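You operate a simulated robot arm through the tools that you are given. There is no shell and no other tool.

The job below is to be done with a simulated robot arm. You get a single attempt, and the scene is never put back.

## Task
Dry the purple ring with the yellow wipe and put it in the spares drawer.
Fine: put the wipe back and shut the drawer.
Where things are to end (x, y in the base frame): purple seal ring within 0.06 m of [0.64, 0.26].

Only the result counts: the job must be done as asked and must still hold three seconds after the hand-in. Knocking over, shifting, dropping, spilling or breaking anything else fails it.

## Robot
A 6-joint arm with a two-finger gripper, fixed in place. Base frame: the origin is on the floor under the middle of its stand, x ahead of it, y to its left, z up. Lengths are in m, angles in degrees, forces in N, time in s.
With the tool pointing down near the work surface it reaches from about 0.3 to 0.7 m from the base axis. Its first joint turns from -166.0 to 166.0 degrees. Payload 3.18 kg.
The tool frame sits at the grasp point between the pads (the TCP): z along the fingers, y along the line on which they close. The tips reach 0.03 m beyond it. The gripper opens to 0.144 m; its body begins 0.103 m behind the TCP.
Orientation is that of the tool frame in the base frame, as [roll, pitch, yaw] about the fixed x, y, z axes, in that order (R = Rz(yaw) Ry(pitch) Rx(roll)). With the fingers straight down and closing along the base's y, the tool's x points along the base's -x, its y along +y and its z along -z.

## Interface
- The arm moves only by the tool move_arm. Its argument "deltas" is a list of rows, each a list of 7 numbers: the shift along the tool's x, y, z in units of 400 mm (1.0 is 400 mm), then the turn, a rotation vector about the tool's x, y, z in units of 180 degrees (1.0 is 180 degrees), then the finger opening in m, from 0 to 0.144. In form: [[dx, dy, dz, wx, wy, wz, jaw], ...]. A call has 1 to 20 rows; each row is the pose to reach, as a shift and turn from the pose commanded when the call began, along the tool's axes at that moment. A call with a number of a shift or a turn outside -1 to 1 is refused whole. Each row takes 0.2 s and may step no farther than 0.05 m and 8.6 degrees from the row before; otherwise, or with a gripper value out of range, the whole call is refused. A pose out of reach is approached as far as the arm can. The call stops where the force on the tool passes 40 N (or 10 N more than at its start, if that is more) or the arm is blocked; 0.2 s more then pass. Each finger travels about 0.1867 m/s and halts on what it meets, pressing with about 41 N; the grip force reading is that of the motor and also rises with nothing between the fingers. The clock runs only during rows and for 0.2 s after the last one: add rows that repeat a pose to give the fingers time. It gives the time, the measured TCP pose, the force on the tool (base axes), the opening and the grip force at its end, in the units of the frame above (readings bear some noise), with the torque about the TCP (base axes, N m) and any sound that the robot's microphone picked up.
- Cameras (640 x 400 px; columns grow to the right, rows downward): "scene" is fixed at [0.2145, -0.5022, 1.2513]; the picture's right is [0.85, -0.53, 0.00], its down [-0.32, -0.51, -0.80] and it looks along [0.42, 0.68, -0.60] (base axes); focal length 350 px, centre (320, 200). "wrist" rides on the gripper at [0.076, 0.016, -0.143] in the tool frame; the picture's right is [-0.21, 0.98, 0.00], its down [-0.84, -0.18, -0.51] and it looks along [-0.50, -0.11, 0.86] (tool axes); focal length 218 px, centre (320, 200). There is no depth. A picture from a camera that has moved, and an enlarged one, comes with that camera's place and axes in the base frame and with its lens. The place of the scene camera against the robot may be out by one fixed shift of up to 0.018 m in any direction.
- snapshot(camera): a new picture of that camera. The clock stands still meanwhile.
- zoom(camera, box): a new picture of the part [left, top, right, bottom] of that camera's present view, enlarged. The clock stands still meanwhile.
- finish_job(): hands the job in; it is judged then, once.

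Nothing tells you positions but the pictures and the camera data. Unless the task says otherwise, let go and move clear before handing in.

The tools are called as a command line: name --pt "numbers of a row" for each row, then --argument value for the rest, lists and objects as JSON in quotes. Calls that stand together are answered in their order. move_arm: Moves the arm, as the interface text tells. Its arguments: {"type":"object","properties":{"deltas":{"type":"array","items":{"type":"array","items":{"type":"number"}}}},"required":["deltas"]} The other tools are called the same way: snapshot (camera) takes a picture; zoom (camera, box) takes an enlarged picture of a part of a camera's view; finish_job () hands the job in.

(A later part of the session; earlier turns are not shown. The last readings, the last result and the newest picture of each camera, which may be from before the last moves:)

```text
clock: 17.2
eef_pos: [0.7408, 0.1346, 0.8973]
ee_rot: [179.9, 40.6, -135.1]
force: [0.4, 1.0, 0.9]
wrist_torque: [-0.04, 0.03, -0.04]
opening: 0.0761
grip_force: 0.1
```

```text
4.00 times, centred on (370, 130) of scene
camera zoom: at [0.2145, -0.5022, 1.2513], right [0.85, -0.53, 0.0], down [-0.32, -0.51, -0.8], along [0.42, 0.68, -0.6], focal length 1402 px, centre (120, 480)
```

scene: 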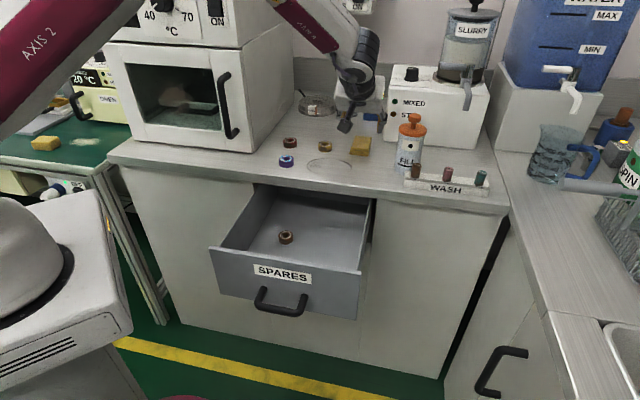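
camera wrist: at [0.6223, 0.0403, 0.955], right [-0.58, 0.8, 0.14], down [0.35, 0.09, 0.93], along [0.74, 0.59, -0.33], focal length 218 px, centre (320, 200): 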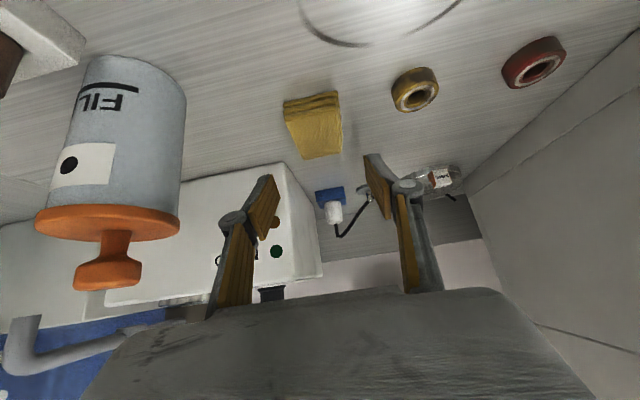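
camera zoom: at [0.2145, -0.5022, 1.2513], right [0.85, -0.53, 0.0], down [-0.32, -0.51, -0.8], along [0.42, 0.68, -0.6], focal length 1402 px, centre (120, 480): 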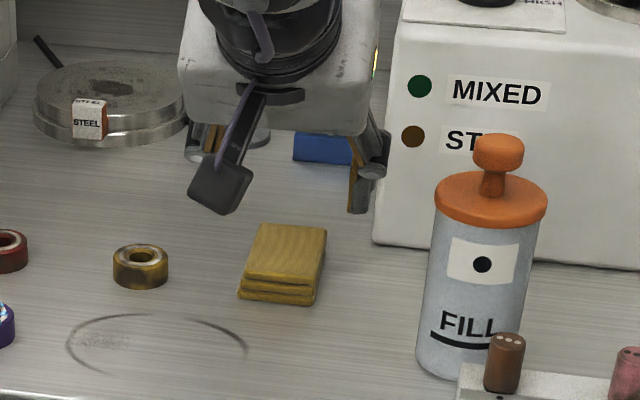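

The wipe spans n≈0.632–0.709, e≈0.400–0.451. I descend to just above it with the fingers straddling it.

move_arm --pt "0.008 0.0025 0.0556 0 0 0 0.076" --pt "0.0163 0.005 0.1112 0 0 0 0.076" --pt "0.0245 0.0075 0.1668 0 0 0 0.076"

snapshot --camera "wrist"

zoom --camera "scene" --box '[300, 80, 440, 180]'

```text
clock: 18.0
eef_pos: [0.7644, 0.1619, 0.8404]
ee_rot: [-180.0, 40.7, -135.0]
force: [0.2, -0.5, 1.0]
wrist_torque: [0.0, -0.01, -0.01]
opening: 0.076
grip_force: 0.1
```

```text
taken
camera wrist: at [0.6465, 0.0668, 0.8982], right [-0.58, 0.8, 0.14], down [0.35, 0.09, 0.93], along [0.74, 0.59, -0.33], focal length 218 px, centre (320, 200)
```

wrist: 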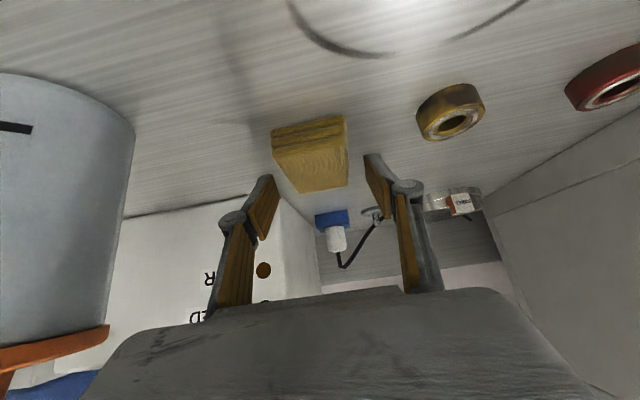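

```text
4.00 times, centred on (370, 130) of scene
camera zoom: at [0.2145, -0.5022, 1.2513], right [0.85, -0.53, 0.0], down [-0.32, -0.51, -0.8], along [0.42, 0.68, -0.6], focal length 1402 px, centre (120, 480)
```

zoom: 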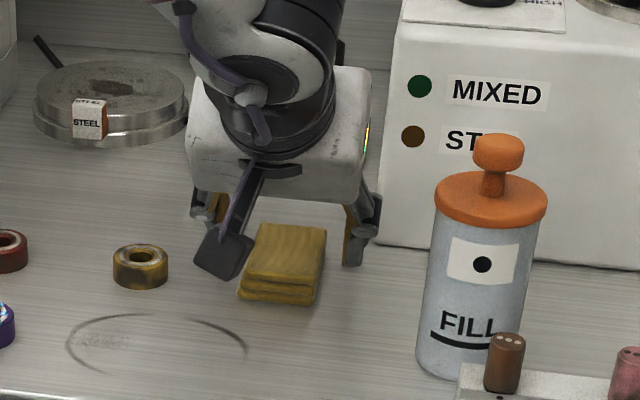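

Aligned around the wipe. Descending in small steps while watching the force, to find the counter.

move_arm --pt "0.0065 0 0.0076 0 0 0 0.076" --pt "0.013 0 0.0152 0 0 0 0.076" --pt "0.0163 0 0.019 0 0 0 0.076"

move_arm --pt "0.0033 0 0.0038 0 0 0 0.076" --pt "0.0049 0 0.0057 0 0 0 0.076"

```text
clock: 18.8
eef_pos: [0.765, 0.1636, 0.8302]
ee_rot: [180.0, 40.6, -134.9]
force: [0.4, 0.3, 0.3]
wrist_torque: [0.0, -0.01, -0.01]
opening: 0.0759
grip_force: 0.1
```

```text
clock: 19.4
eef_pos: [0.7655, 0.1631, 0.8291]
ee_rot: [-180.0, 40.8, -134.9]
force: [-1.0, 2.8, 4.3]
wrist_torque: [-0.43, 0.21, -0.17]
opening: 0.0746
grip_force: 8.7
```

Light contact appeared (about 4 N upward), which should be the fingertips meeting the counter. I'll check with a still reading and pictures before gripping.

move_arm --pt "0 0 0 0 0 0 0.076"

zoom --camera "scene" --box '[300, 80, 440, 180]'

zoom --camera "wrist" --box '[200, 80, 500, 300]'

```text
clock: 19.8
eef_pos: [0.7662, 0.1624, 0.8297]
ee_rot: [-179.9, 40.7, -135.0]
force: [2.3, 2.1, 11.4]
wrist_torque: [0.14, -0.08, -0.1]
opening: 0.0769
grip_force: 0.1
```

```text
4.00 times, centred on (370, 130) of scene
camera zoom: at [0.2145, -0.5022, 1.2513], right [0.85, -0.53, 0.0], down [-0.32, -0.51, -0.8], along [0.42, 0.68, -0.6], focal length 1402 px, centre (120, 480)
```

zoom: 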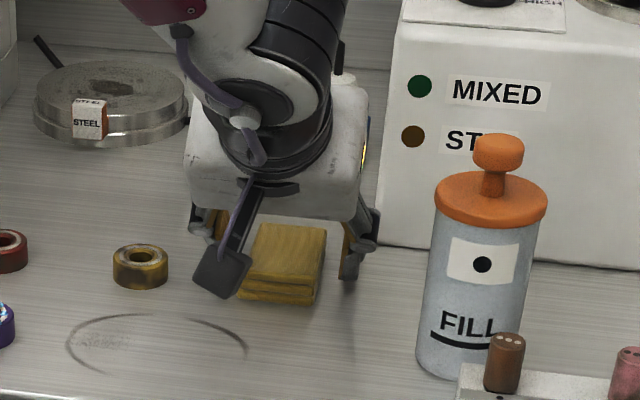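

```text
1.82 times, centred on (350, 190) of wrist
camera zoom: at [0.6471, 0.0682, 0.8863], right [-0.58, 0.8, 0.14], down [0.34, 0.09, 0.93], along [0.74, 0.59, -0.33], focal length 397 px, centre (266, 218)
```

zoom: 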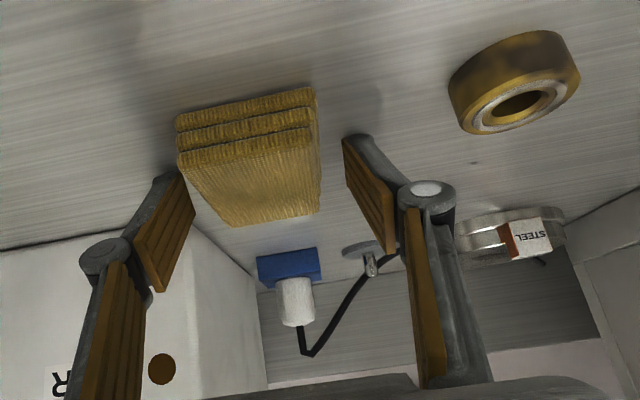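

Steady reading confirms the fingertips rest on the counter (contact at TCP z≈0.8295, so counter ≈0.80). I'll lift 6 mm from the commanded pose and close on the wipe.

move_arm --pt "-0.0098 0 -0.0114 0 0 0 0.076" --pt "-0.0098 0 -0.0114 0 0 0 0.065" --pt "-0.0098 0 -0.0114 0 0 0 0.055" --pt "-0.0098 0 -0.0114 0 0 0 0.045" --pt "-0.0098 0 -0.0114 0 0 0 0.04" --pt "-0.0098 0 -0.0114 0 0 0 0.04"

zoom --camera "scene" --box '[300, 80, 440, 180]'

zoom --camera "wrist" --box '[200, 80, 500, 300]'

```text
clock: 21.2
eef_pos: [0.7645, 0.1615, 0.8328]
ee_rot: [179.9, 40.5, -135.0]
force: [0.3, 0.4, 0.0]
wrist_torque: [-0.02, 0.0, -0.04]
opening: 0.0502
grip_force: 41.1
```

```text
4.00 times, centred on (370, 130) of scene
camera zoom: at [0.2145, -0.5022, 1.2513], right [0.85, -0.53, 0.0], down [-0.32, -0.51, -0.8], along [0.42, 0.68, -0.6], focal length 1402 px, centre (120, 480)
```

zoom: 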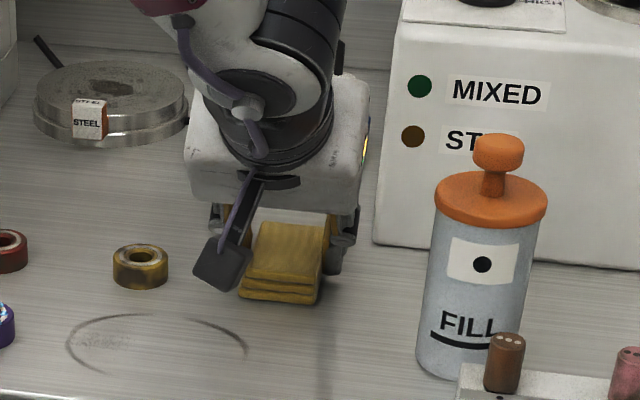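

```text
1.82 times, centred on (350, 190) of wrist
camera zoom: at [0.6462, 0.067, 0.8913], right [-0.58, 0.8, 0.14], down [0.35, 0.09, 0.93], along [0.74, 0.59, -0.33], focal length 397 px, centre (266, 218)
```

zoom: 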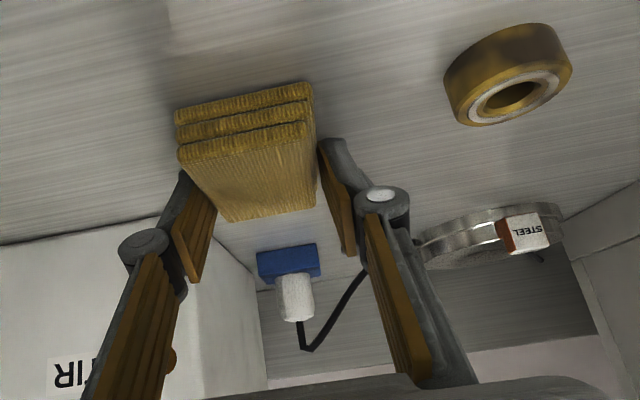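

The wipe is gripped (opening 0.050 m, 41 N). I note this pose for putting it back: TCP (0.7645, 0.1615, 0.833). Lifting it 8 cm now.

move_arm --pt "-0.02 0 -0.0234 0 0 0 0.04" --pt "-0.06 0 -0.07 0 0 0 0.04" --pt "-0.1 0 -0.1168 0 0 0 0.04" --pt "-0.13 0 -0.1518 0 0 0 0.04"

snapshot --camera "scene"

snapshot --camera "wrist"

```text
clock: 22.2
eef_pos: [0.7657, 0.162, 0.9134]
ee_rot: [179.9, 40.6, -135.0]
force: [-0.5, -0.2, -0.2]
wrist_torque: [0.01, 0.01, -0.01]
opening: 0.0505
grip_force: 41.1
```

```text
taken
```

scene: 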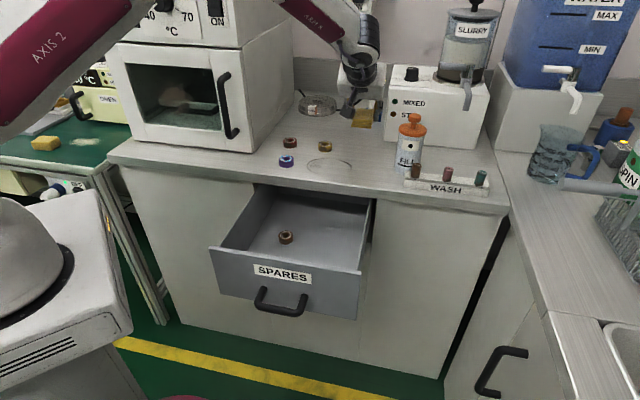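

```text
taken
camera wrist: at [0.6462, 0.0667, 0.9711], right [-0.58, 0.8, 0.14], down [0.35, 0.09, 0.93], along [0.74, 0.59, -0.33], focal length 218 px, centre (320, 200)
```

wrist: 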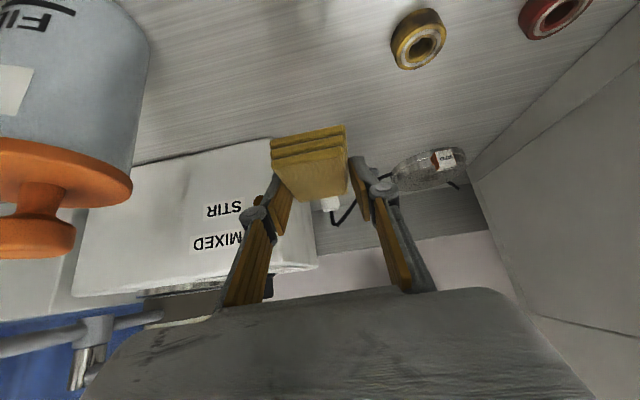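

The wipe is securely held. The ring is at about n=0.537, e=0.252 (x≈0.558, y≈0.202). Moving the wipe over to hover above it.

move_arm --pt "0.0458 0.073 -0.032 0 0 0 0.04" --pt "0.0917 0.146 -0.064 0 0 0 0.04" --pt "0.1375 0.219 -0.096 0 0 0 0.04" --pt "0.183 0.292 -0.128 0 0 0 0.04" --pt "0.229 0.365 -0.16 0 0 0 0.04" --pt "0.275 0.438 -0.1918 0 0 0 0.04"

snapshot --camera "wrist"

snapshot --camera "scene"

```text
clock: 23.6
eef_pos: [0.5428, 0.1921, 0.8996]
ee_rot: [179.9, 40.6, -135.0]
force: [-0.1, 0.4, -0.6]
wrist_torque: [-0.03, -0.01, -0.01]
opening: 0.0504
grip_force: 40.7
```

```text
taken
camera wrist: at [0.4254, 0.0962, 0.9567], right [-0.58, 0.8, 0.14], down [0.35, 0.09, 0.93], along [0.74, 0.59, -0.33], focal length 218 px, centre (320, 200)
```

wrist: 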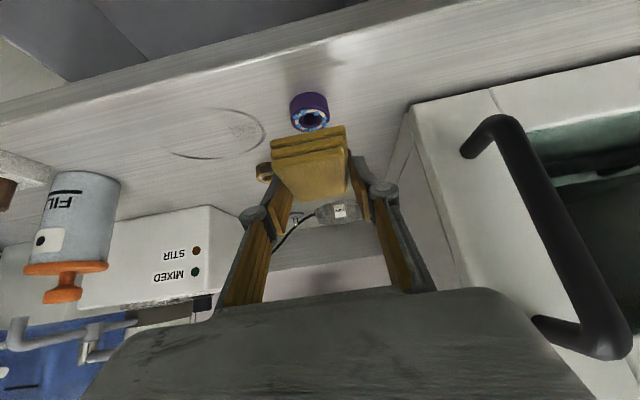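

```text
taken
```

scene: 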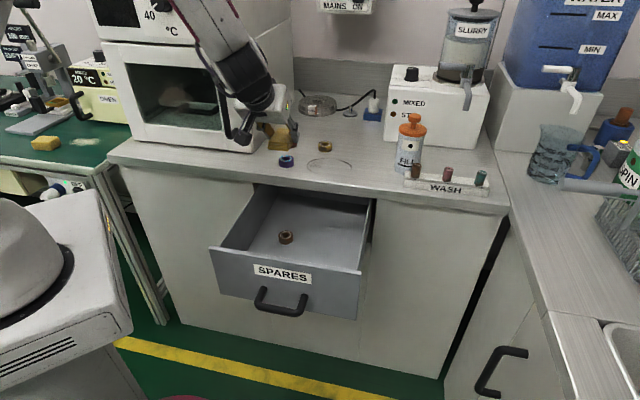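

The wipe hovers above; the ring is visible just in front. I'll zoom to refine the alignment.

zoom --camera "wrist" --box '[240, 60, 400, 200]'

zoom --camera "scene" --box '[220, 90, 360, 190]'

```text
2.86 times, centred on (320, 130) of wrist
camera zoom: at [0.4254, 0.0962, 0.9567], right [-0.58, 0.8, 0.14], down [0.35, 0.09, 0.93], along [0.74, 0.59, -0.33], focal length 624 px, centre (320, 400)
```

zoom: 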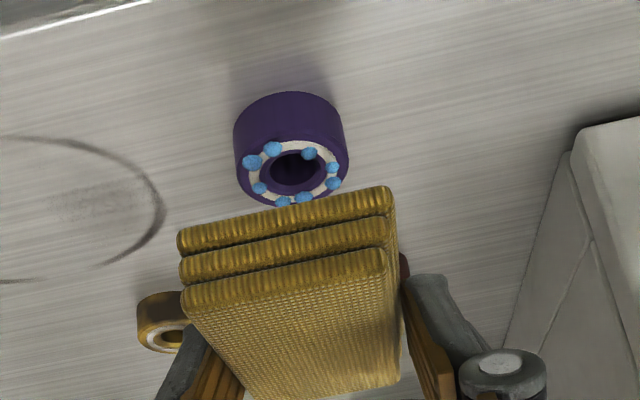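

```text
4.00 times, centred on (290, 140) of scene
camera zoom: at [0.2145, -0.5022, 1.2513], right [0.85, -0.53, 0.0], down [-0.32, -0.51, -0.8], along [0.42, 0.68, -0.6], focal length 1402 px, centre (440, 440)
```

zoom: 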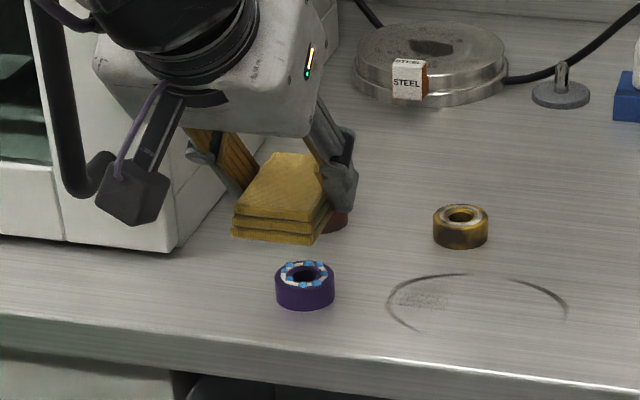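

Ring at n≈0.534, e≈0.250, directly under the wipe's middle. Descending in steps towards contact.

move_arm --pt "0.0244 0 0.0285 0 0 0 0.04" --pt "0.0456 -0.003 0.0531 0 0 0 0.04" --pt "0.0586 -0.005 0.0683 0 0 0 0.04"

zoom --camera "wrist" --box '[240, 60, 400, 200]'

zoom --camera "scene" --box '[220, 90, 360, 190]'

```text
clock: 24.4
eef_pos: [0.5472, 0.191, 0.8629]
ee_rot: [180.0, 40.6, -134.9]
force: [1.1, -0.4, 0.0]
wrist_torque: [-0.01, 0.03, 0.02]
opening: 0.0504
grip_force: 41.0
```

```text
2.86 times, centred on (320, 130) of wrist
camera zoom: at [0.4285, 0.0954, 0.9212], right [-0.58, 0.8, 0.14], down [0.35, 0.09, 0.93], along [0.74, 0.59, -0.33], focal length 624 px, centre (320, 400)
```

zoom: 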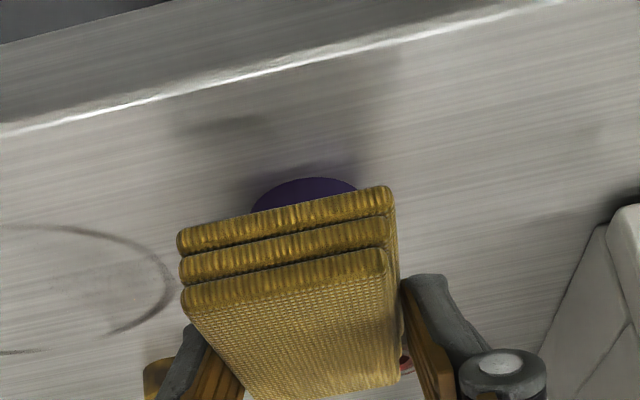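

```text
4.00 times, centred on (290, 140) of scene
camera zoom: at [0.2145, -0.5022, 1.2513], right [0.85, -0.53, 0.0], down [-0.32, -0.51, -0.8], along [0.42, 0.68, -0.6], focal length 1402 px, centre (440, 440)
```

zoom: 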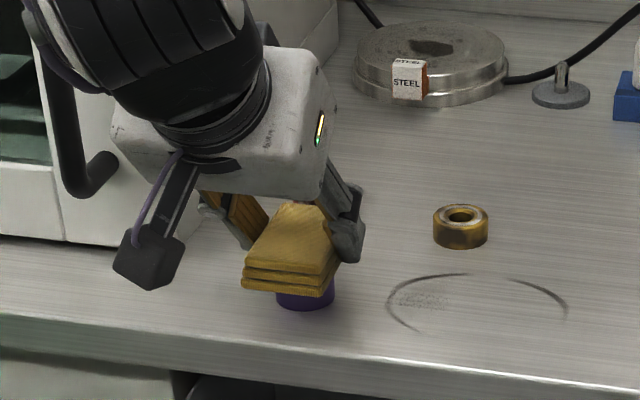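

The wipe is right above the ring. Lowering in 2 mm steps to gentle contact.

move_arm --pt "0.0033 0 0.0038 0 0 0 0.04" --pt "0.0065 0 0.0076 0 0 0 0.04"

move_arm --pt "0.0033 0 0.0038 0 0 0 0.04" --pt "0.0049 0 0.0057 0 0 0 0.04"

```text
clock: 25.0
eef_pos: [0.5472, 0.1918, 0.8598]
ee_rot: [-180.0, 40.6, -135.0]
force: [1.0, -0.1, -0.2]
wrist_torque: [0.0, 0.0, 0.02]
opening: 0.0506
grip_force: 40.6
```

```text
clock: 25.6
eef_pos: [0.5473, 0.192, 0.8564]
ee_rot: [-180.0, 40.6, -134.9]
force: [0.1, 0.8, -0.5]
wrist_torque: [-0.01, -0.01, -0.02]
opening: 0.0504
grip_force: 40.6
```

No contact yet; continuing down gently.

move_arm --pt "0.0024 0 0.0028 0 0 0 0.04" --pt "0.0041 0 0.0047 0 0 0 0.04"

move_arm --pt "0.0016 0 0.0019 0 0 0 0.04" --pt "0.0033 0 0.0038 0 0 0 0.04"

zoom --camera "scene" --box '[220, 90, 360, 190]'

```text
clock: 26.2
eef_pos: [0.5479, 0.1926, 0.8545]
ee_rot: [-180.0, 40.6, -135.1]
force: [0.0, 0.1, 0.4]
wrist_torque: [0.01, -0.02, 0.01]
opening: 0.0504
grip_force: 41.2
```

```text
clock: 26.8
eef_pos: [0.5475, 0.19, 0.8533]
ee_rot: [180.0, 40.6, -135.0]
force: [-0.1, 0.4, -0.8]
wrist_torque: [0.01, 0.02, 0.01]
opening: 0.0504
grip_force: 41.5
```

```text
4.00 times, centred on (290, 140) of scene
camera zoom: at [0.2145, -0.5022, 1.2513], right [0.85, -0.53, 0.0], down [-0.32, -0.51, -0.8], along [0.42, 0.68, -0.6], focal length 1402 px, centre (440, 440)
```

zoom: 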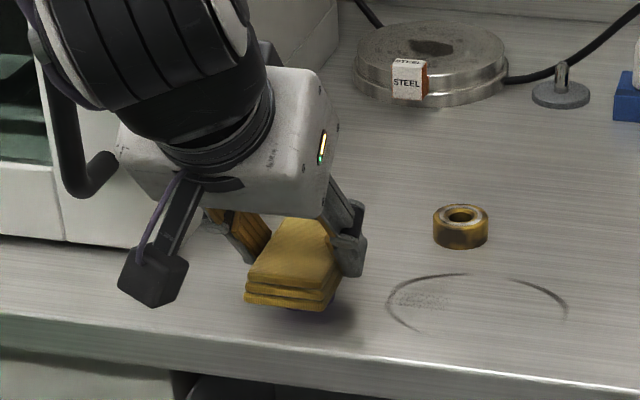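

Still no contact; a few more millimetres.

move_arm --pt "0.0016 0 0.0019 0 0 0 0.04" --pt "0.0033 0 0.0038 0 0 0 0.04" --pt "0.0033 0 0.0038 0 0 0 0.04"

move_arm --pt "0.0016 0 0.0019 0 0 0 0.04" --pt "0.0033 0 0.0038 0 0 0 0.04" --pt "0.0033 0 0.0038 0 0 0 0.04"

zoom --camera "wrist" --box '[240, 60, 400, 200]'

```text
clock: 27.6
eef_pos: [0.5479, 0.1916, 0.8501]
ee_rot: [-179.9, 40.6, -135.0]
force: [-0.2, 0.0, 0.2]
wrist_torque: [-0.02, 0.01, -0.01]
opening: 0.0504
grip_force: 40.9
```

```text
clock: 28.4
eef_pos: [0.5467, 0.1915, 0.8496]
ee_rot: [180.0, 40.6, -135.0]
force: [-0.5, 0.1, 0.1]
wrist_torque: [0.0, -0.03, -0.02]
opening: 0.0503
grip_force: 40.6
```

```text
2.86 times, centred on (320, 130) of wrist
camera zoom: at [0.4296, 0.0966, 0.9071], right [-0.58, 0.8, 0.14], down [0.35, 0.09, 0.93], along [0.74, 0.59, -0.33], focal length 624 px, centre (320, 400)
```

zoom: 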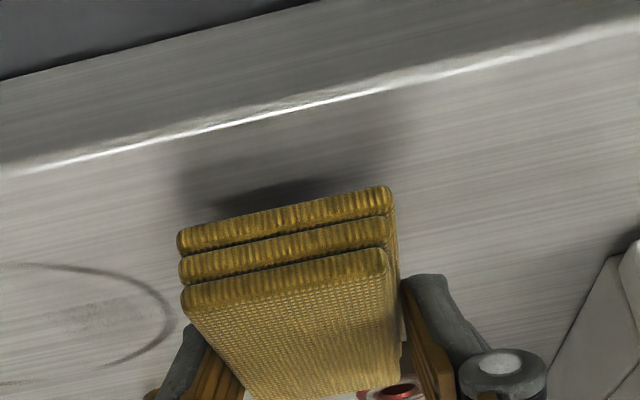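

Still free; continuing down with a look at the force each time.

move_arm --pt "0.0033 0 0.0038 0 0 0 0.04" --pt "0.0033 0 0.0038 0 0 0 0.04"

move_arm --pt "0.0033 0 0.0038 0 0 0 0.04" --pt "0.0033 0 0.0038 0 0 0 0.04"

zoom --camera "scene" --box '[240, 110, 340, 180]'

```text
clock: 29.0
eef_pos: [0.5484, 0.1922, 0.8484]
ee_rot: [180.0, 40.9, -134.9]
force: [-5.2, -4.9, 20.5]
wrist_torque: [0.07, 0.08, 0.01]
opening: 0.0506
grip_force: 40.8
```

```text
clock: 29.4
eef_pos: [0.5496, 0.1933, 0.848]
ee_rot: [-179.9, 41.0, -135.0]
force: [0.0, -0.8, 6.8]
wrist_torque: [0.04, 0.0, 0.02]
opening: 0.0503
grip_force: 41.1
stopped in row 2: the force on the tool passed its limit at 44 N (the readings are from after the stop); the commanded pose is now the measured one
```

```text
5.71 times, centred on (290, 145) of scene
camera zoom: at [0.2145, -0.5022, 1.2513], right [0.85, -0.53, 0.0], down [-0.32, -0.51, -0.8], along [0.42, 0.68, -0.6], focal length 2003 px, centre (491, 514)
```

zoom: 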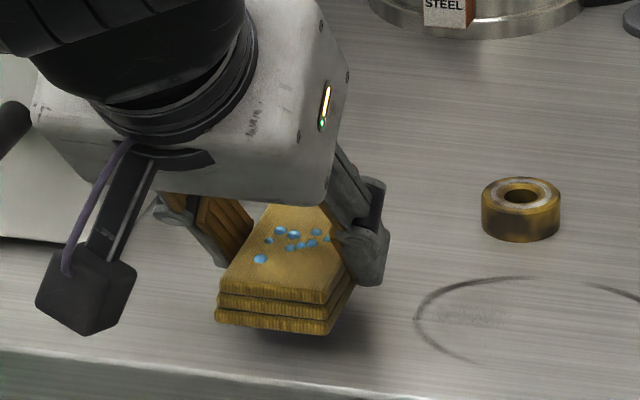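

Contact made (about 20–40 N momentarily) and the blue drops have moved onto the wipe. I'll lift straight up and check the ring.

move_arm --pt "-0.0163 0 -0.019 0 0 0 0.04" --pt "-0.0488 0 -0.0569 0 0 0 0.04" --pt "-0.0814 0 -0.0949 0 0 0 0.04" --pt "-0.1 0 -0.117 0 0 0 0.04"

zoom --camera "scene" --box '[240, 110, 340, 180]'

zoom --camera "wrist" --box '[240, 60, 400, 200]'

```text
clock: 30.4
eef_pos: [0.5502, 0.1935, 0.9101]
ee_rot: [-179.9, 41.0, -135.0]
force: [-2.0, 0.4, 1.0]
wrist_torque: [0.0, 0.03, 0.01]
opening: 0.0506
grip_force: 41.1
```

```text
5.71 times, centred on (290, 145) of scene
camera zoom: at [0.2145, -0.5022, 1.2513], right [0.85, -0.53, 0.0], down [-0.32, -0.51, -0.8], along [0.42, 0.68, -0.6], focal length 2003 px, centre (491, 514)
```

zoom: 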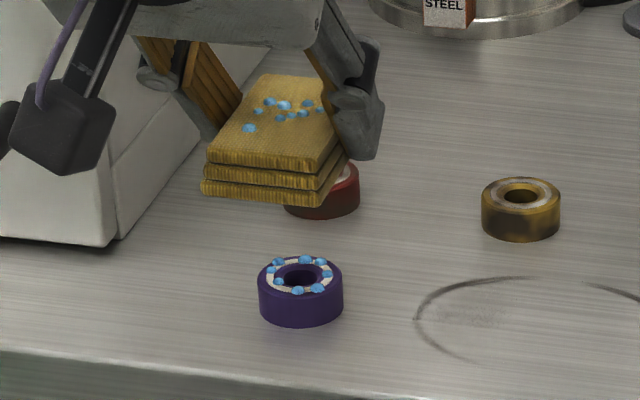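

```text
2.86 times, centred on (320, 130) of wrist
camera zoom: at [0.4309, 0.0978, 0.9668], right [-0.58, 0.8, 0.14], down [0.34, 0.09, 0.94], along [0.74, 0.59, -0.33], focal length 624 px, centre (320, 400)
```

zoom: 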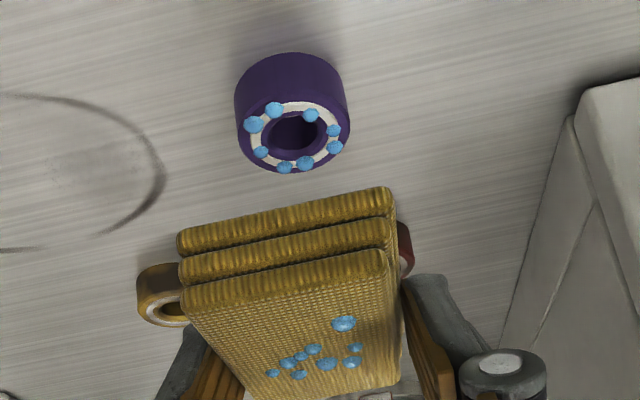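

The wipe picked up water but drops are still on the ring, so it needs actual rubbing. I'll lower again to light contact and then rub back and forth gently.

move_arm --pt "0.0368 0 0.0348 0 0 0 0.04" --pt "0.0736 0 0.069 0 0 0 0.04" --pt "0.1015 0 0.094 0 0 0 0.04"

move_arm --pt "0.0066 0 0.0076 0 0 0 0.04" --pt "0.0099 0 0.0113 0 0 0 0.04" --pt "0.0099 0 0.0113 0 0 0 0.04"

```text
clock: 31.2
eef_pos: [0.5445, 0.1905, 0.8555]
ee_rot: [-179.9, 40.9, -134.9]
force: [-0.1, 0.6, -0.4]
wrist_torque: [-0.02, 0.02, 0.0]
opening: 0.0504
grip_force: 40.1
```

```text
clock: 32.0
eef_pos: [0.5445, 0.1882, 0.8493]
ee_rot: [-179.9, 41.0, -134.9]
force: [-0.3, 0.3, 0.3]
wrist_torque: [0.04, 0.02, 0.0]
opening: 0.0503
grip_force: 41.7
```

Just above contact. I press about 2 mm further and rub ±12 mm sideways a few times.

move_arm --pt "0.0025 0 0.0028 0 0 0 0.04" --pt "0.0033 0 0.0038 0 0 0 0.04"

```text
clock: 32.6
eef_pos: [0.5468, 0.1894, 0.8491]
ee_rot: [-179.8, 41.3, -134.9]
force: [-9.5, -5.0, 26.3]
wrist_torque: [0.17, 0.14, 0.09]
opening: 0.0505
grip_force: 40.8
```

Contact force 26 N; I'll ease off ~0.8 mm and rub sideways gently.

move_arm --pt "-0.0013 0 -0.0015 0 0 0 0.04" --pt "-0.0013 0.015 -0.0015 0 0 0 0.04" --pt "-0.0013 0.025 -0.0015 0 0 0 0.04" --pt "-0.0013 0.01 -0.0015 0 0 0 0.04" --pt "-0.0013 -0.01 -0.0015 0 0 0 0.04" --pt "-0.0013 -0.025 -0.0015 0 0 0 0.04" --pt "-0.0013 -0.01 -0.0015 0 0 0 0.04" --pt "-0.0013 0.0 -0.0015 0 0 0 0.04"

zoom --camera "scene" --box '[240, 110, 340, 180]'

```text
clock: 34.4
eef_pos: [0.5458, 0.1888, 0.8478]
ee_rot: [-179.8, 41.1, -135.0]
force: [5.7, -6.3, 21.4]
wrist_torque: [0.07, -0.41, -0.15]
opening: 0.0506
grip_force: 40.9
```

```text
5.71 times, centred on (290, 145) of scene
camera zoom: at [0.2145, -0.5022, 1.2513], right [0.85, -0.53, 0.0], down [-0.32, -0.51, -0.8], along [0.42, 0.68, -0.6], focal length 2003 px, centre (491, 514)
```

zoom: 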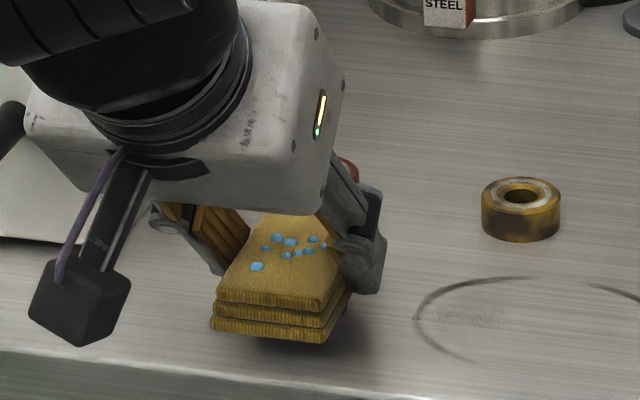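

Rubbed for about 1.5 s. Lifting to inspect the ring.

move_arm --pt "-0.0164 0 -0.019 0 0 0 0.04" --pt "-0.0492 0 -0.0566 0 0 0 0.04" --pt "-0.082 0 -0.0944 0 0 0 0.04" --pt "-0.098 0 -0.113 0 0 0 0.04"

zoom --camera "scene" --box '[240, 110, 340, 180]'

zoom --camera "wrist" --box '[240, 60, 400, 200]'

```text
clock: 35.4
eef_pos: [0.5444, 0.1901, 0.909]
ee_rot: [-179.9, 40.9, -135.1]
force: [0.9, 0.7, -0.4]
wrist_torque: [0.0, -0.03, 0.01]
opening: 0.0505
grip_force: 41.0
```

```text
5.71 times, centred on (290, 145) of scene
camera zoom: at [0.2145, -0.5022, 1.2513], right [0.85, -0.53, 0.0], down [-0.32, -0.51, -0.8], along [0.42, 0.68, -0.6], focal length 2003 px, centre (491, 514)
```

zoom: 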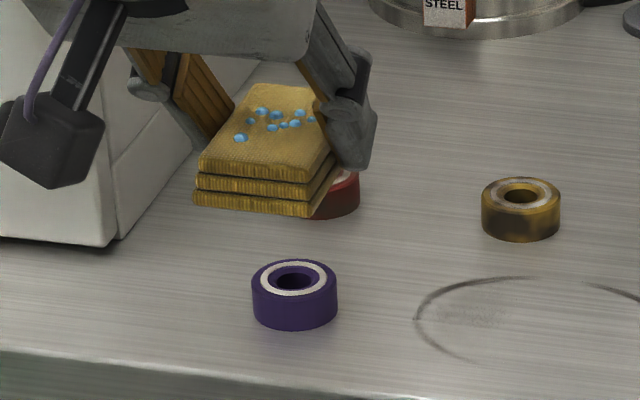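

```text
2.86 times, centred on (320, 130) of wrist
camera zoom: at [0.4253, 0.0944, 0.965], right [-0.58, 0.8, 0.14], down [0.34, 0.09, 0.94], along [0.74, 0.59, -0.33], focal length 624 px, centre (320, 400)
```

zoom: 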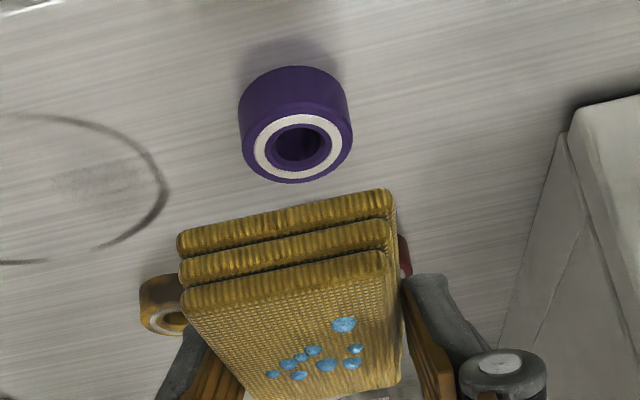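

The ring is dry (no drops left). Now I carry the wipe back over its original spot.

move_arm --pt "-0.0437 -0.0733 0.0357 0 0 0 0.04" --pt "-0.0873 -0.1466 0.0715 0 0 0 0.04" --pt "-0.131 -0.2199 0.1072 0 0 0 0.04" --pt "-0.1747 -0.2932 0.143 0 0.001 0 0.04" --pt "-0.218 -0.3665 0.1787 0 0.002 0 0.04" --pt "-0.262 -0.4398 0.2145 0 0.002 0 0.04" --pt "-0.262 -0.4398 0.2145 0 0.002 0 0.04"

snapshot --camera "wrist"

zoom --camera "scene" --box '[300, 80, 440, 180]'

```text
clock: 37.0
eef_pos: [0.7638, 0.162, 0.9116]
ee_rot: [-179.8, 40.6, -135.1]
force: [0.5, 0.3, -0.4]
wrist_torque: [-0.03, -0.01, 0.0]
opening: 0.0506
grip_force: 41.2
```

```text
taken
camera wrist: at [0.6449, 0.0668, 0.9701], right [-0.58, 0.8, 0.13], down [0.35, 0.09, 0.93], along [0.74, 0.59, -0.33], focal length 218 px, centre (320, 200)
```

wrist: 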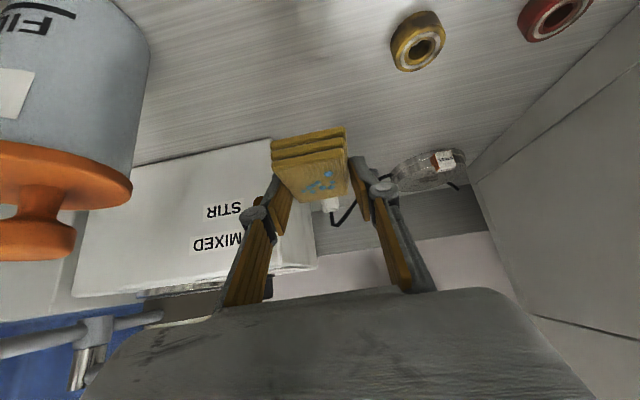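

```text
4.00 times, centred on (370, 130) of scene
camera zoom: at [0.2145, -0.5022, 1.2513], right [0.85, -0.53, 0.0], down [-0.32, -0.51, -0.8], along [0.42, 0.68, -0.6], focal length 1402 px, centre (120, 480)
```

zoom: 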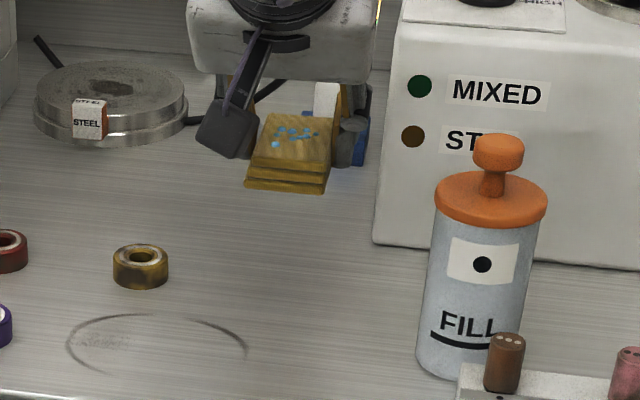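

Over the original spot. Lowering to a few millimetres above the counter.

move_arm --pt "0.0401 0 0.0468 0 0 0 0.04" --pt "0.0803 0 0.0936 0 0 0 0.04" --pt "0.1042 0 0.1215 0 0 0 0.04" --pt "0.1204 0 0.1404 0 0 0 0.04"

move_arm --pt "0.0033 0 0.0038 0 0 0 0.04" --pt "0.0057 0 0.0066 0 0 0 0.04"

zoom --camera "scene" --box '[300, 80, 440, 180]'

```text
clock: 38.0
eef_pos: [0.7635, 0.1603, 0.8376]
ee_rot: [180.0, 40.7, -135.0]
force: [0.6, 0.3, -0.2]
wrist_torque: [-0.01, 0.0, 0.0]
opening: 0.0503
grip_force: 41.3
```

```text
clock: 38.6
eef_pos: [0.7642, 0.1595, 0.834]
ee_rot: [-179.9, 40.6, -134.8]
force: [0.0, 0.9, -0.5]
wrist_torque: [0.01, 0.0, 0.02]
opening: 0.0505
grip_force: 41.1
```

```text
4.00 times, centred on (370, 130) of scene
camera zoom: at [0.2145, -0.5022, 1.2513], right [0.85, -0.53, 0.0], down [-0.32, -0.51, -0.8], along [0.42, 0.68, -0.6], focal length 1402 px, centre (120, 480)
```

zoom: 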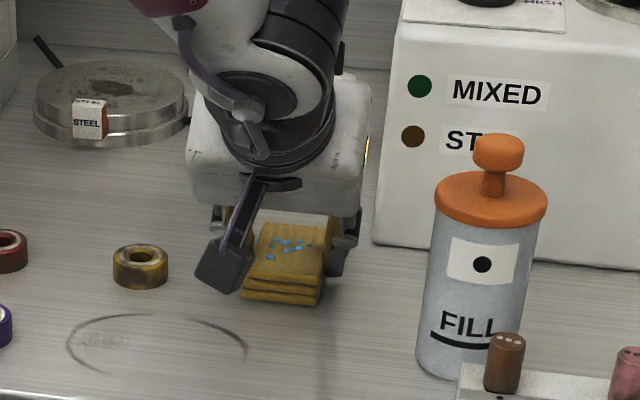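

The wipe is practically at its original place. Two more small steps down to set it on the counter.

move_arm --pt "0.0012 0 0.0014 0 0 0 0.04" --pt "0.0024 0 0.0028 0 0 0 0.04" --pt "0.0024 0 0.0028 0 0 0 0.04"

```text
clock: 39.4
eef_pos: [0.7656, 0.1599, 0.8317]
ee_rot: [-179.9, 40.5, -134.8]
force: [-2.3, -1.2, 4.1]
wrist_torque: [-0.02, 0.08, 0.02]
opening: 0.0503
grip_force: 41.0
```

The wipe touches the counter (4 N). Opening the jaws gradually to release it.

move_arm --pt "0 0 0 0 0 0 0.05" --pt "0 0 0 0 0 0 0.053" --pt "0 0 0 0 0 0 0.058" --pt "-0.0016 0 -0.0019 0 0 0 0.066" --pt "-0.0033 0 -0.0038 0 0 0 0.076" --pt "-0.0033 0 -0.0038 0 0 0 0.076"

zoom --camera "scene" --box '[300, 80, 440, 180]'

zoom --camera "wrist" --box '[200, 80, 500, 300]'

```text
clock: 40.8
eef_pos: [0.7634, 0.1601, 0.8344]
ee_rot: [-179.9, 40.6, -135.0]
force: [-0.4, 0.0, 0.5]
wrist_torque: [-0.03, -0.01, 0.0]
opening: 0.0759
grip_force: 0.0
```

```text
4.00 times, centred on (370, 130) of scene
camera zoom: at [0.2145, -0.5022, 1.2513], right [0.85, -0.53, 0.0], down [-0.32, -0.51, -0.8], along [0.42, 0.68, -0.6], focal length 1402 px, centre (120, 480)
```

zoom: 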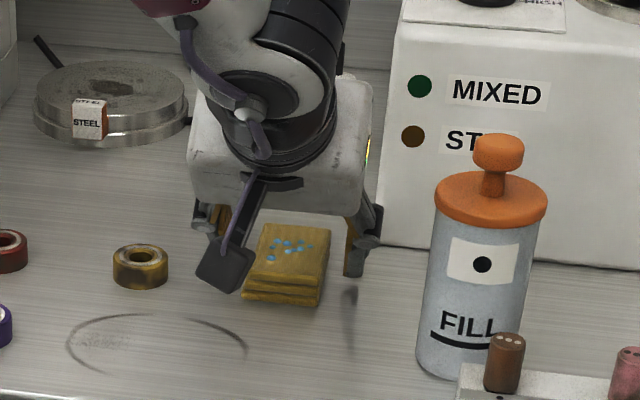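

```text
1.82 times, centred on (350, 190) of wrist
camera zoom: at [0.6465, 0.0645, 0.8914], right [-0.58, 0.8, 0.13], down [0.35, 0.09, 0.93], along [0.74, 0.59, -0.33], focal length 397 px, centre (266, 218)
```

zoom: 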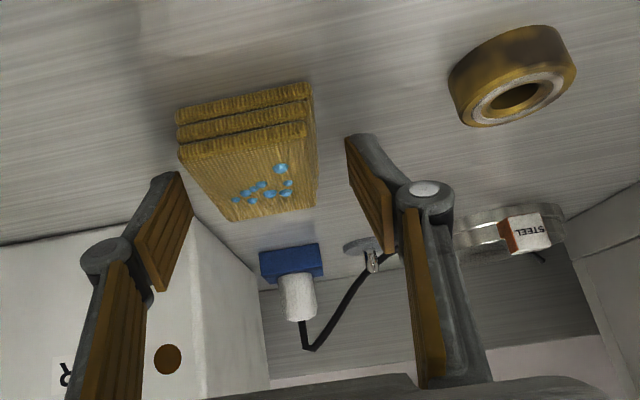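

The wipe is released, lying within about 3 mm of where it was. Lifting straight up, clear of it.

move_arm --pt "-0.02 0 -0.0234 0 0 0 0.076" --pt "-0.06 0 -0.07 0 0 0 0.076" --pt "-0.1 0 -0.1168 0 0 0 0.076" --pt "-0.13 0 -0.1518 0 0 0 0.076"

snapshot --camera "scene"

zoom --camera "scene" --box '[300, 80, 440, 180]'

```text
clock: 41.8
eef_pos: [0.7629, 0.1604, 0.9146]
ee_rot: [-179.9, 40.6, -134.8]
force: [-1.0, 0.2, 0.5]
wrist_torque: [0.01, -0.01, 0.0]
opening: 0.0762
grip_force: 0.1
```

```text
taken
```

scene: 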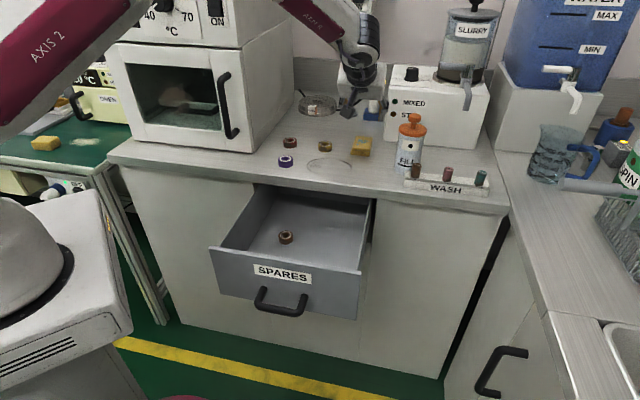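

```text
4.00 times, centred on (370, 130) of scene
camera zoom: at [0.2145, -0.5022, 1.2513], right [0.85, -0.53, 0.0], down [-0.32, -0.51, -0.8], along [0.42, 0.68, -0.6], focal length 1402 px, centre (120, 480)
```

zoom: 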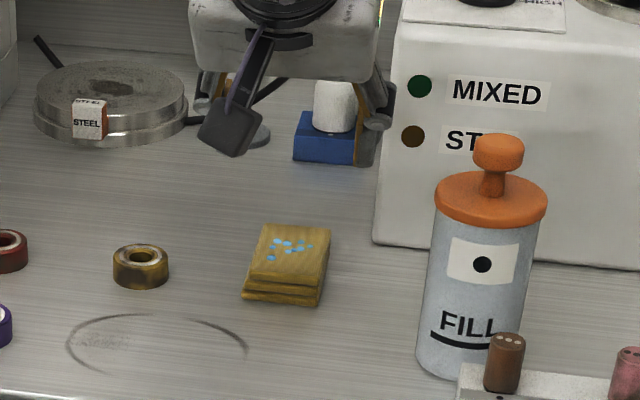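

The wipe is back in place and everything else is undisturbed. Next I move to hover over the purple ring, straightening the tool to vertical on the way.

move_arm --pt "0.034 0.0553 -0.0193 0 0.02 0 0.076" --pt "0.068 0.1106 -0.0387 0 0.05 0 0.076" --pt "0.102 0.166 -0.058 0 0.08 0 0.076" --pt "0.136 0.221 -0.077 0 0.11 0 0.076" --pt "0.17 0.2766 -0.0967 0 0.14 0 0.076" --pt "0.204 0.332 -0.116 0 0.17 0 0.076" --pt "0.238 0.387 -0.1354 0 0.2 0 0.076" --pt "0.2725 0.4425 -0.1547 0 0.2256 0 0.076"

snapshot --camera "wrist"

zoom --camera "scene" --box '[220, 90, 360, 190]'

```text
clock: 43.6
eef_pos: [0.5535, 0.1983, 0.8903]
ee_rot: [-180.0, -0.1, -135.0]
force: [0.2, 0.4, -0.7]
wrist_torque: [0.01, 0.01, -0.01]
opening: 0.0761
grip_force: 0.2
```

```text
taken
camera wrist: at [0.4891, 0.1559, 1.0319], right [-0.54, 0.84, 0.0], down [0.72, 0.47, 0.51], along [0.43, 0.27, -0.86], focal length 218 px, centre (320, 200)
```

wrist: 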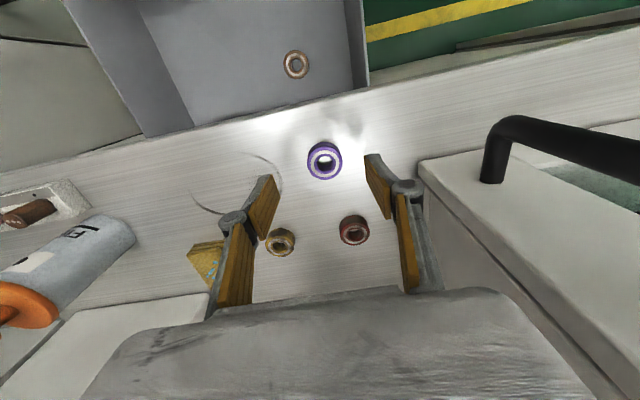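

```text
4.00 times, centred on (290, 140) of scene
camera zoom: at [0.2145, -0.5022, 1.2513], right [0.85, -0.53, 0.0], down [-0.32, -0.51, -0.8], along [0.42, 0.68, -0.6], focal length 1402 px, centre (440, 440)
```

zoom: 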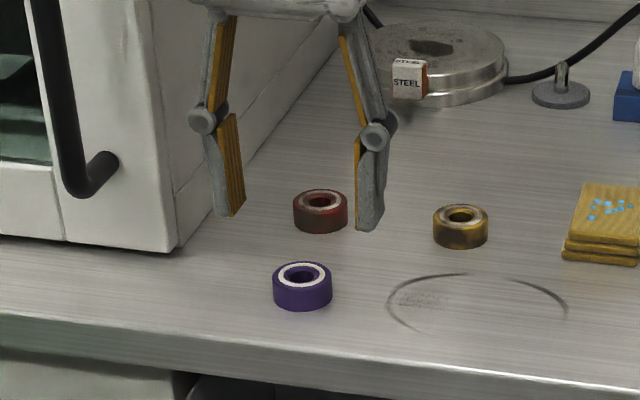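

Good view of both the purple ring below and the spare ring in the drawer. Zooming in to locate both precisely.

zoom --camera "wrist" --box '[260, 120, 380, 200]'

zoom --camera "wrist" --box '[120, 0, 400, 150]'

```text
5.00 times, centred on (320, 160) of wrist
camera zoom: at [0.4891, 0.1559, 1.0319], right [-0.54, 0.84, 0.0], down [0.72, 0.47, 0.51], along [0.43, 0.27, -0.86], focal length 1091 px, centre (320, 400)
```

zoom: 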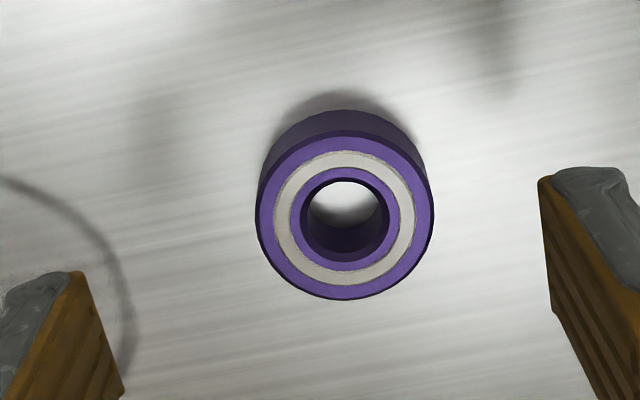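

```text
2.29 times, centred on (260, 75) of wrist
camera zoom: at [0.4891, 0.1559, 1.0319], right [-0.54, 0.84, 0.0], down [0.72, 0.47, 0.51], along [0.43, 0.27, -0.86], focal length 499 px, centre (457, 486)
```

zoom: 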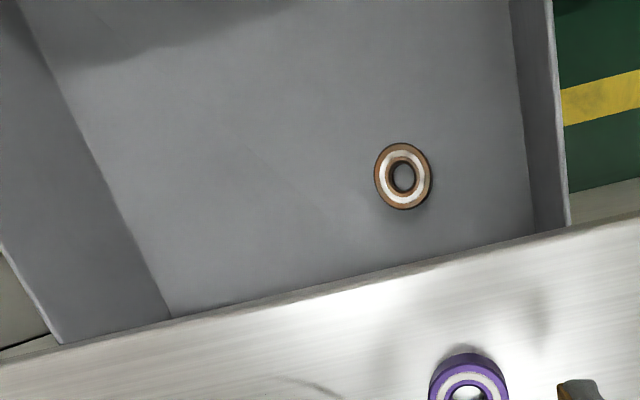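

Purple ring centre ≈ n 0.538, e 0.2485; the spare ring in the drawer ≈ n 0.439, e 0.2705, so placing at n≈0.375, e≈0.272 leaves a clear gap. Shifting a few millimetres and descending around the purple ring.

move_arm --pt "-0.0158 0.007 0.0 0 0 0 0.076" --pt "-0.0158 0.007 0.05 0 0 0 0.076" --pt "-0.0158 0.007 0.1 0 0 0 0.076" --pt "-0.0158 0.007 0.125 0 0 0 0.076"

zoom --camera "wrist" --box '[240, 120, 400, 240]'

zoom --camera "scene" --box '[240, 110, 340, 180]'

```text
clock: 44.6
eef_pos: [0.5541, 0.2028, 0.8395]
ee_rot: [180.0, 0.0, -134.9]
force: [-0.4, -0.1, -0.1]
wrist_torque: [-0.02, -0.01, 0.0]
opening: 0.0761
grip_force: 0.0
```

```text
3.33 times, centred on (320, 180) of wrist
camera zoom: at [0.4889, 0.1606, 0.9818], right [-0.54, 0.84, 0.0], down [0.72, 0.47, 0.51], along [0.43, 0.28, -0.86], focal length 728 px, centre (320, 267)
```

zoom: 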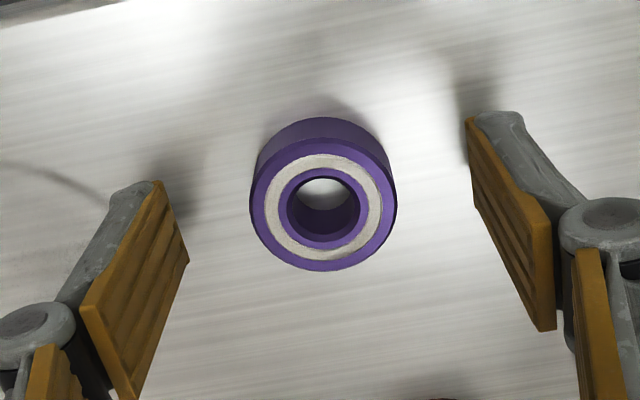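

```text
5.71 times, centred on (290, 145) of scene
camera zoom: at [0.2145, -0.5022, 1.2513], right [0.85, -0.53, 0.0], down [-0.32, -0.51, -0.8], along [0.42, 0.68, -0.6], focal length 2003 px, centre (491, 514)
```

zoom: 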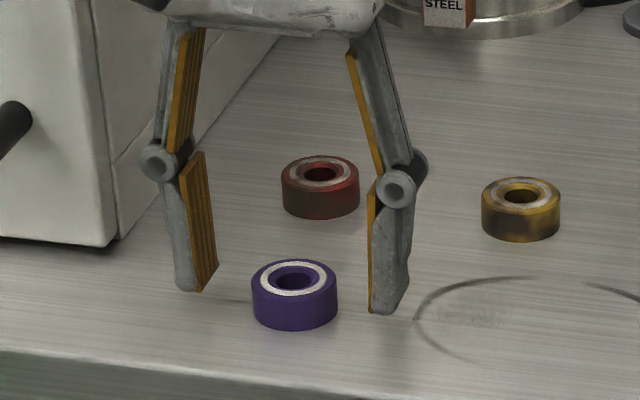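

Centred within about 4 mm. A small forward adjust, final descent, then close on the ring.

move_arm --pt "-0.01 0 0.0 0 0 0 0.076" --pt "-0.01 0 0.008 0 0 0 0.07" --pt "-0.01 0 0.0138 0 0 0 0.062"

zoom --camera "wrist" --box '[240, 120, 400, 240]'

```text
clock: 45.4
eef_pos: [0.5581, 0.2053, 0.8347]
ee_rot: [-179.9, 0.0, -135.0]
force: [0.5, -0.2, 0.0]
wrist_torque: [0.0, 0.02, 0.0]
opening: 0.062
grip_force: 0.1
```

```text
3.33 times, centred on (320, 180) of wrist
camera zoom: at [0.4918, 0.1638, 0.976], right [-0.54, 0.84, 0.0], down [0.72, 0.47, 0.51], along [0.43, 0.28, -0.86], focal length 728 px, centre (320, 267)
```

zoom: 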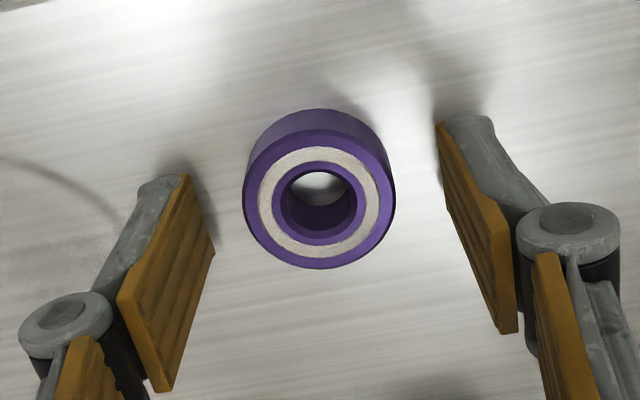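

Fingers straddle the ring with tips a few millimetres above the counter. Closing gently.

move_arm --pt "0 0 0 0 0 0 0.056" --pt "0 0 0 0 0 0 0.05" --pt "0 0 0 0 0 0 0.045" --pt "0 0 0 0 0 0 0.04" --pt "0 0 0 0 0 0 0.035" --pt "0 0 0 0 0 0 0.033" --pt "0 0 0 0 0 0 0.033"

zoom --camera "wrist" --box '[240, 120, 400, 240]'

zoom --camera "scene" --box '[240, 110, 340, 180]'

```text
clock: 47.0
eef_pos: [0.5574, 0.2061, 0.8343]
ee_rot: [-179.8, 0.0, -134.9]
force: [0.9, -0.4, -0.4]
wrist_torque: [-0.02, 0.0, 0.0]
opening: 0.0363
grip_force: 40.9
```

```text
3.33 times, centred on (320, 180) of wrist
camera zoom: at [0.4918, 0.1638, 0.976], right [-0.54, 0.84, 0.0], down [0.72, 0.47, 0.51], along [0.43, 0.28, -0.86], focal length 728 px, centre (320, 267)
```

zoom: 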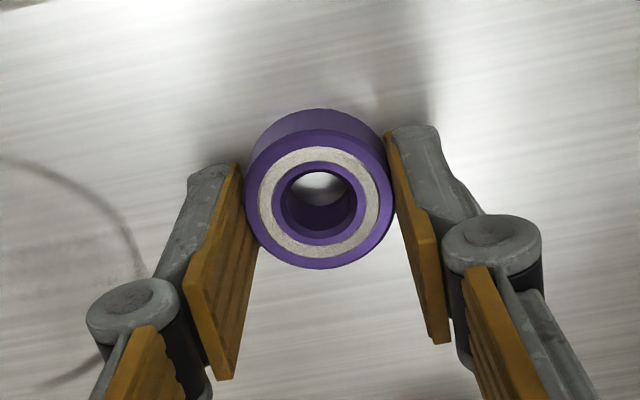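

```text
5.71 times, centred on (290, 145) of scene
camera zoom: at [0.2145, -0.5022, 1.2513], right [0.85, -0.53, 0.0], down [-0.32, -0.51, -0.8], along [0.42, 0.68, -0.6], focal length 2003 px, centre (491, 514)
```

zoom: 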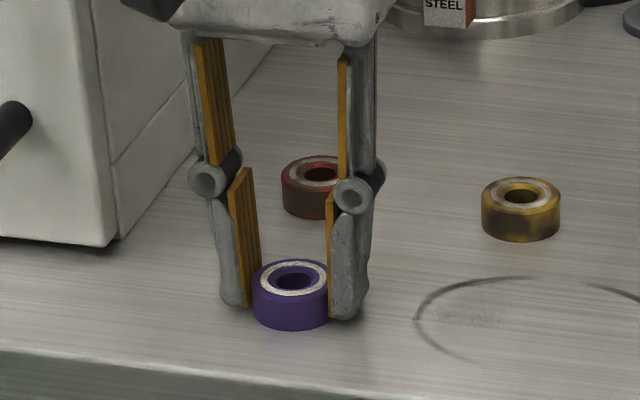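

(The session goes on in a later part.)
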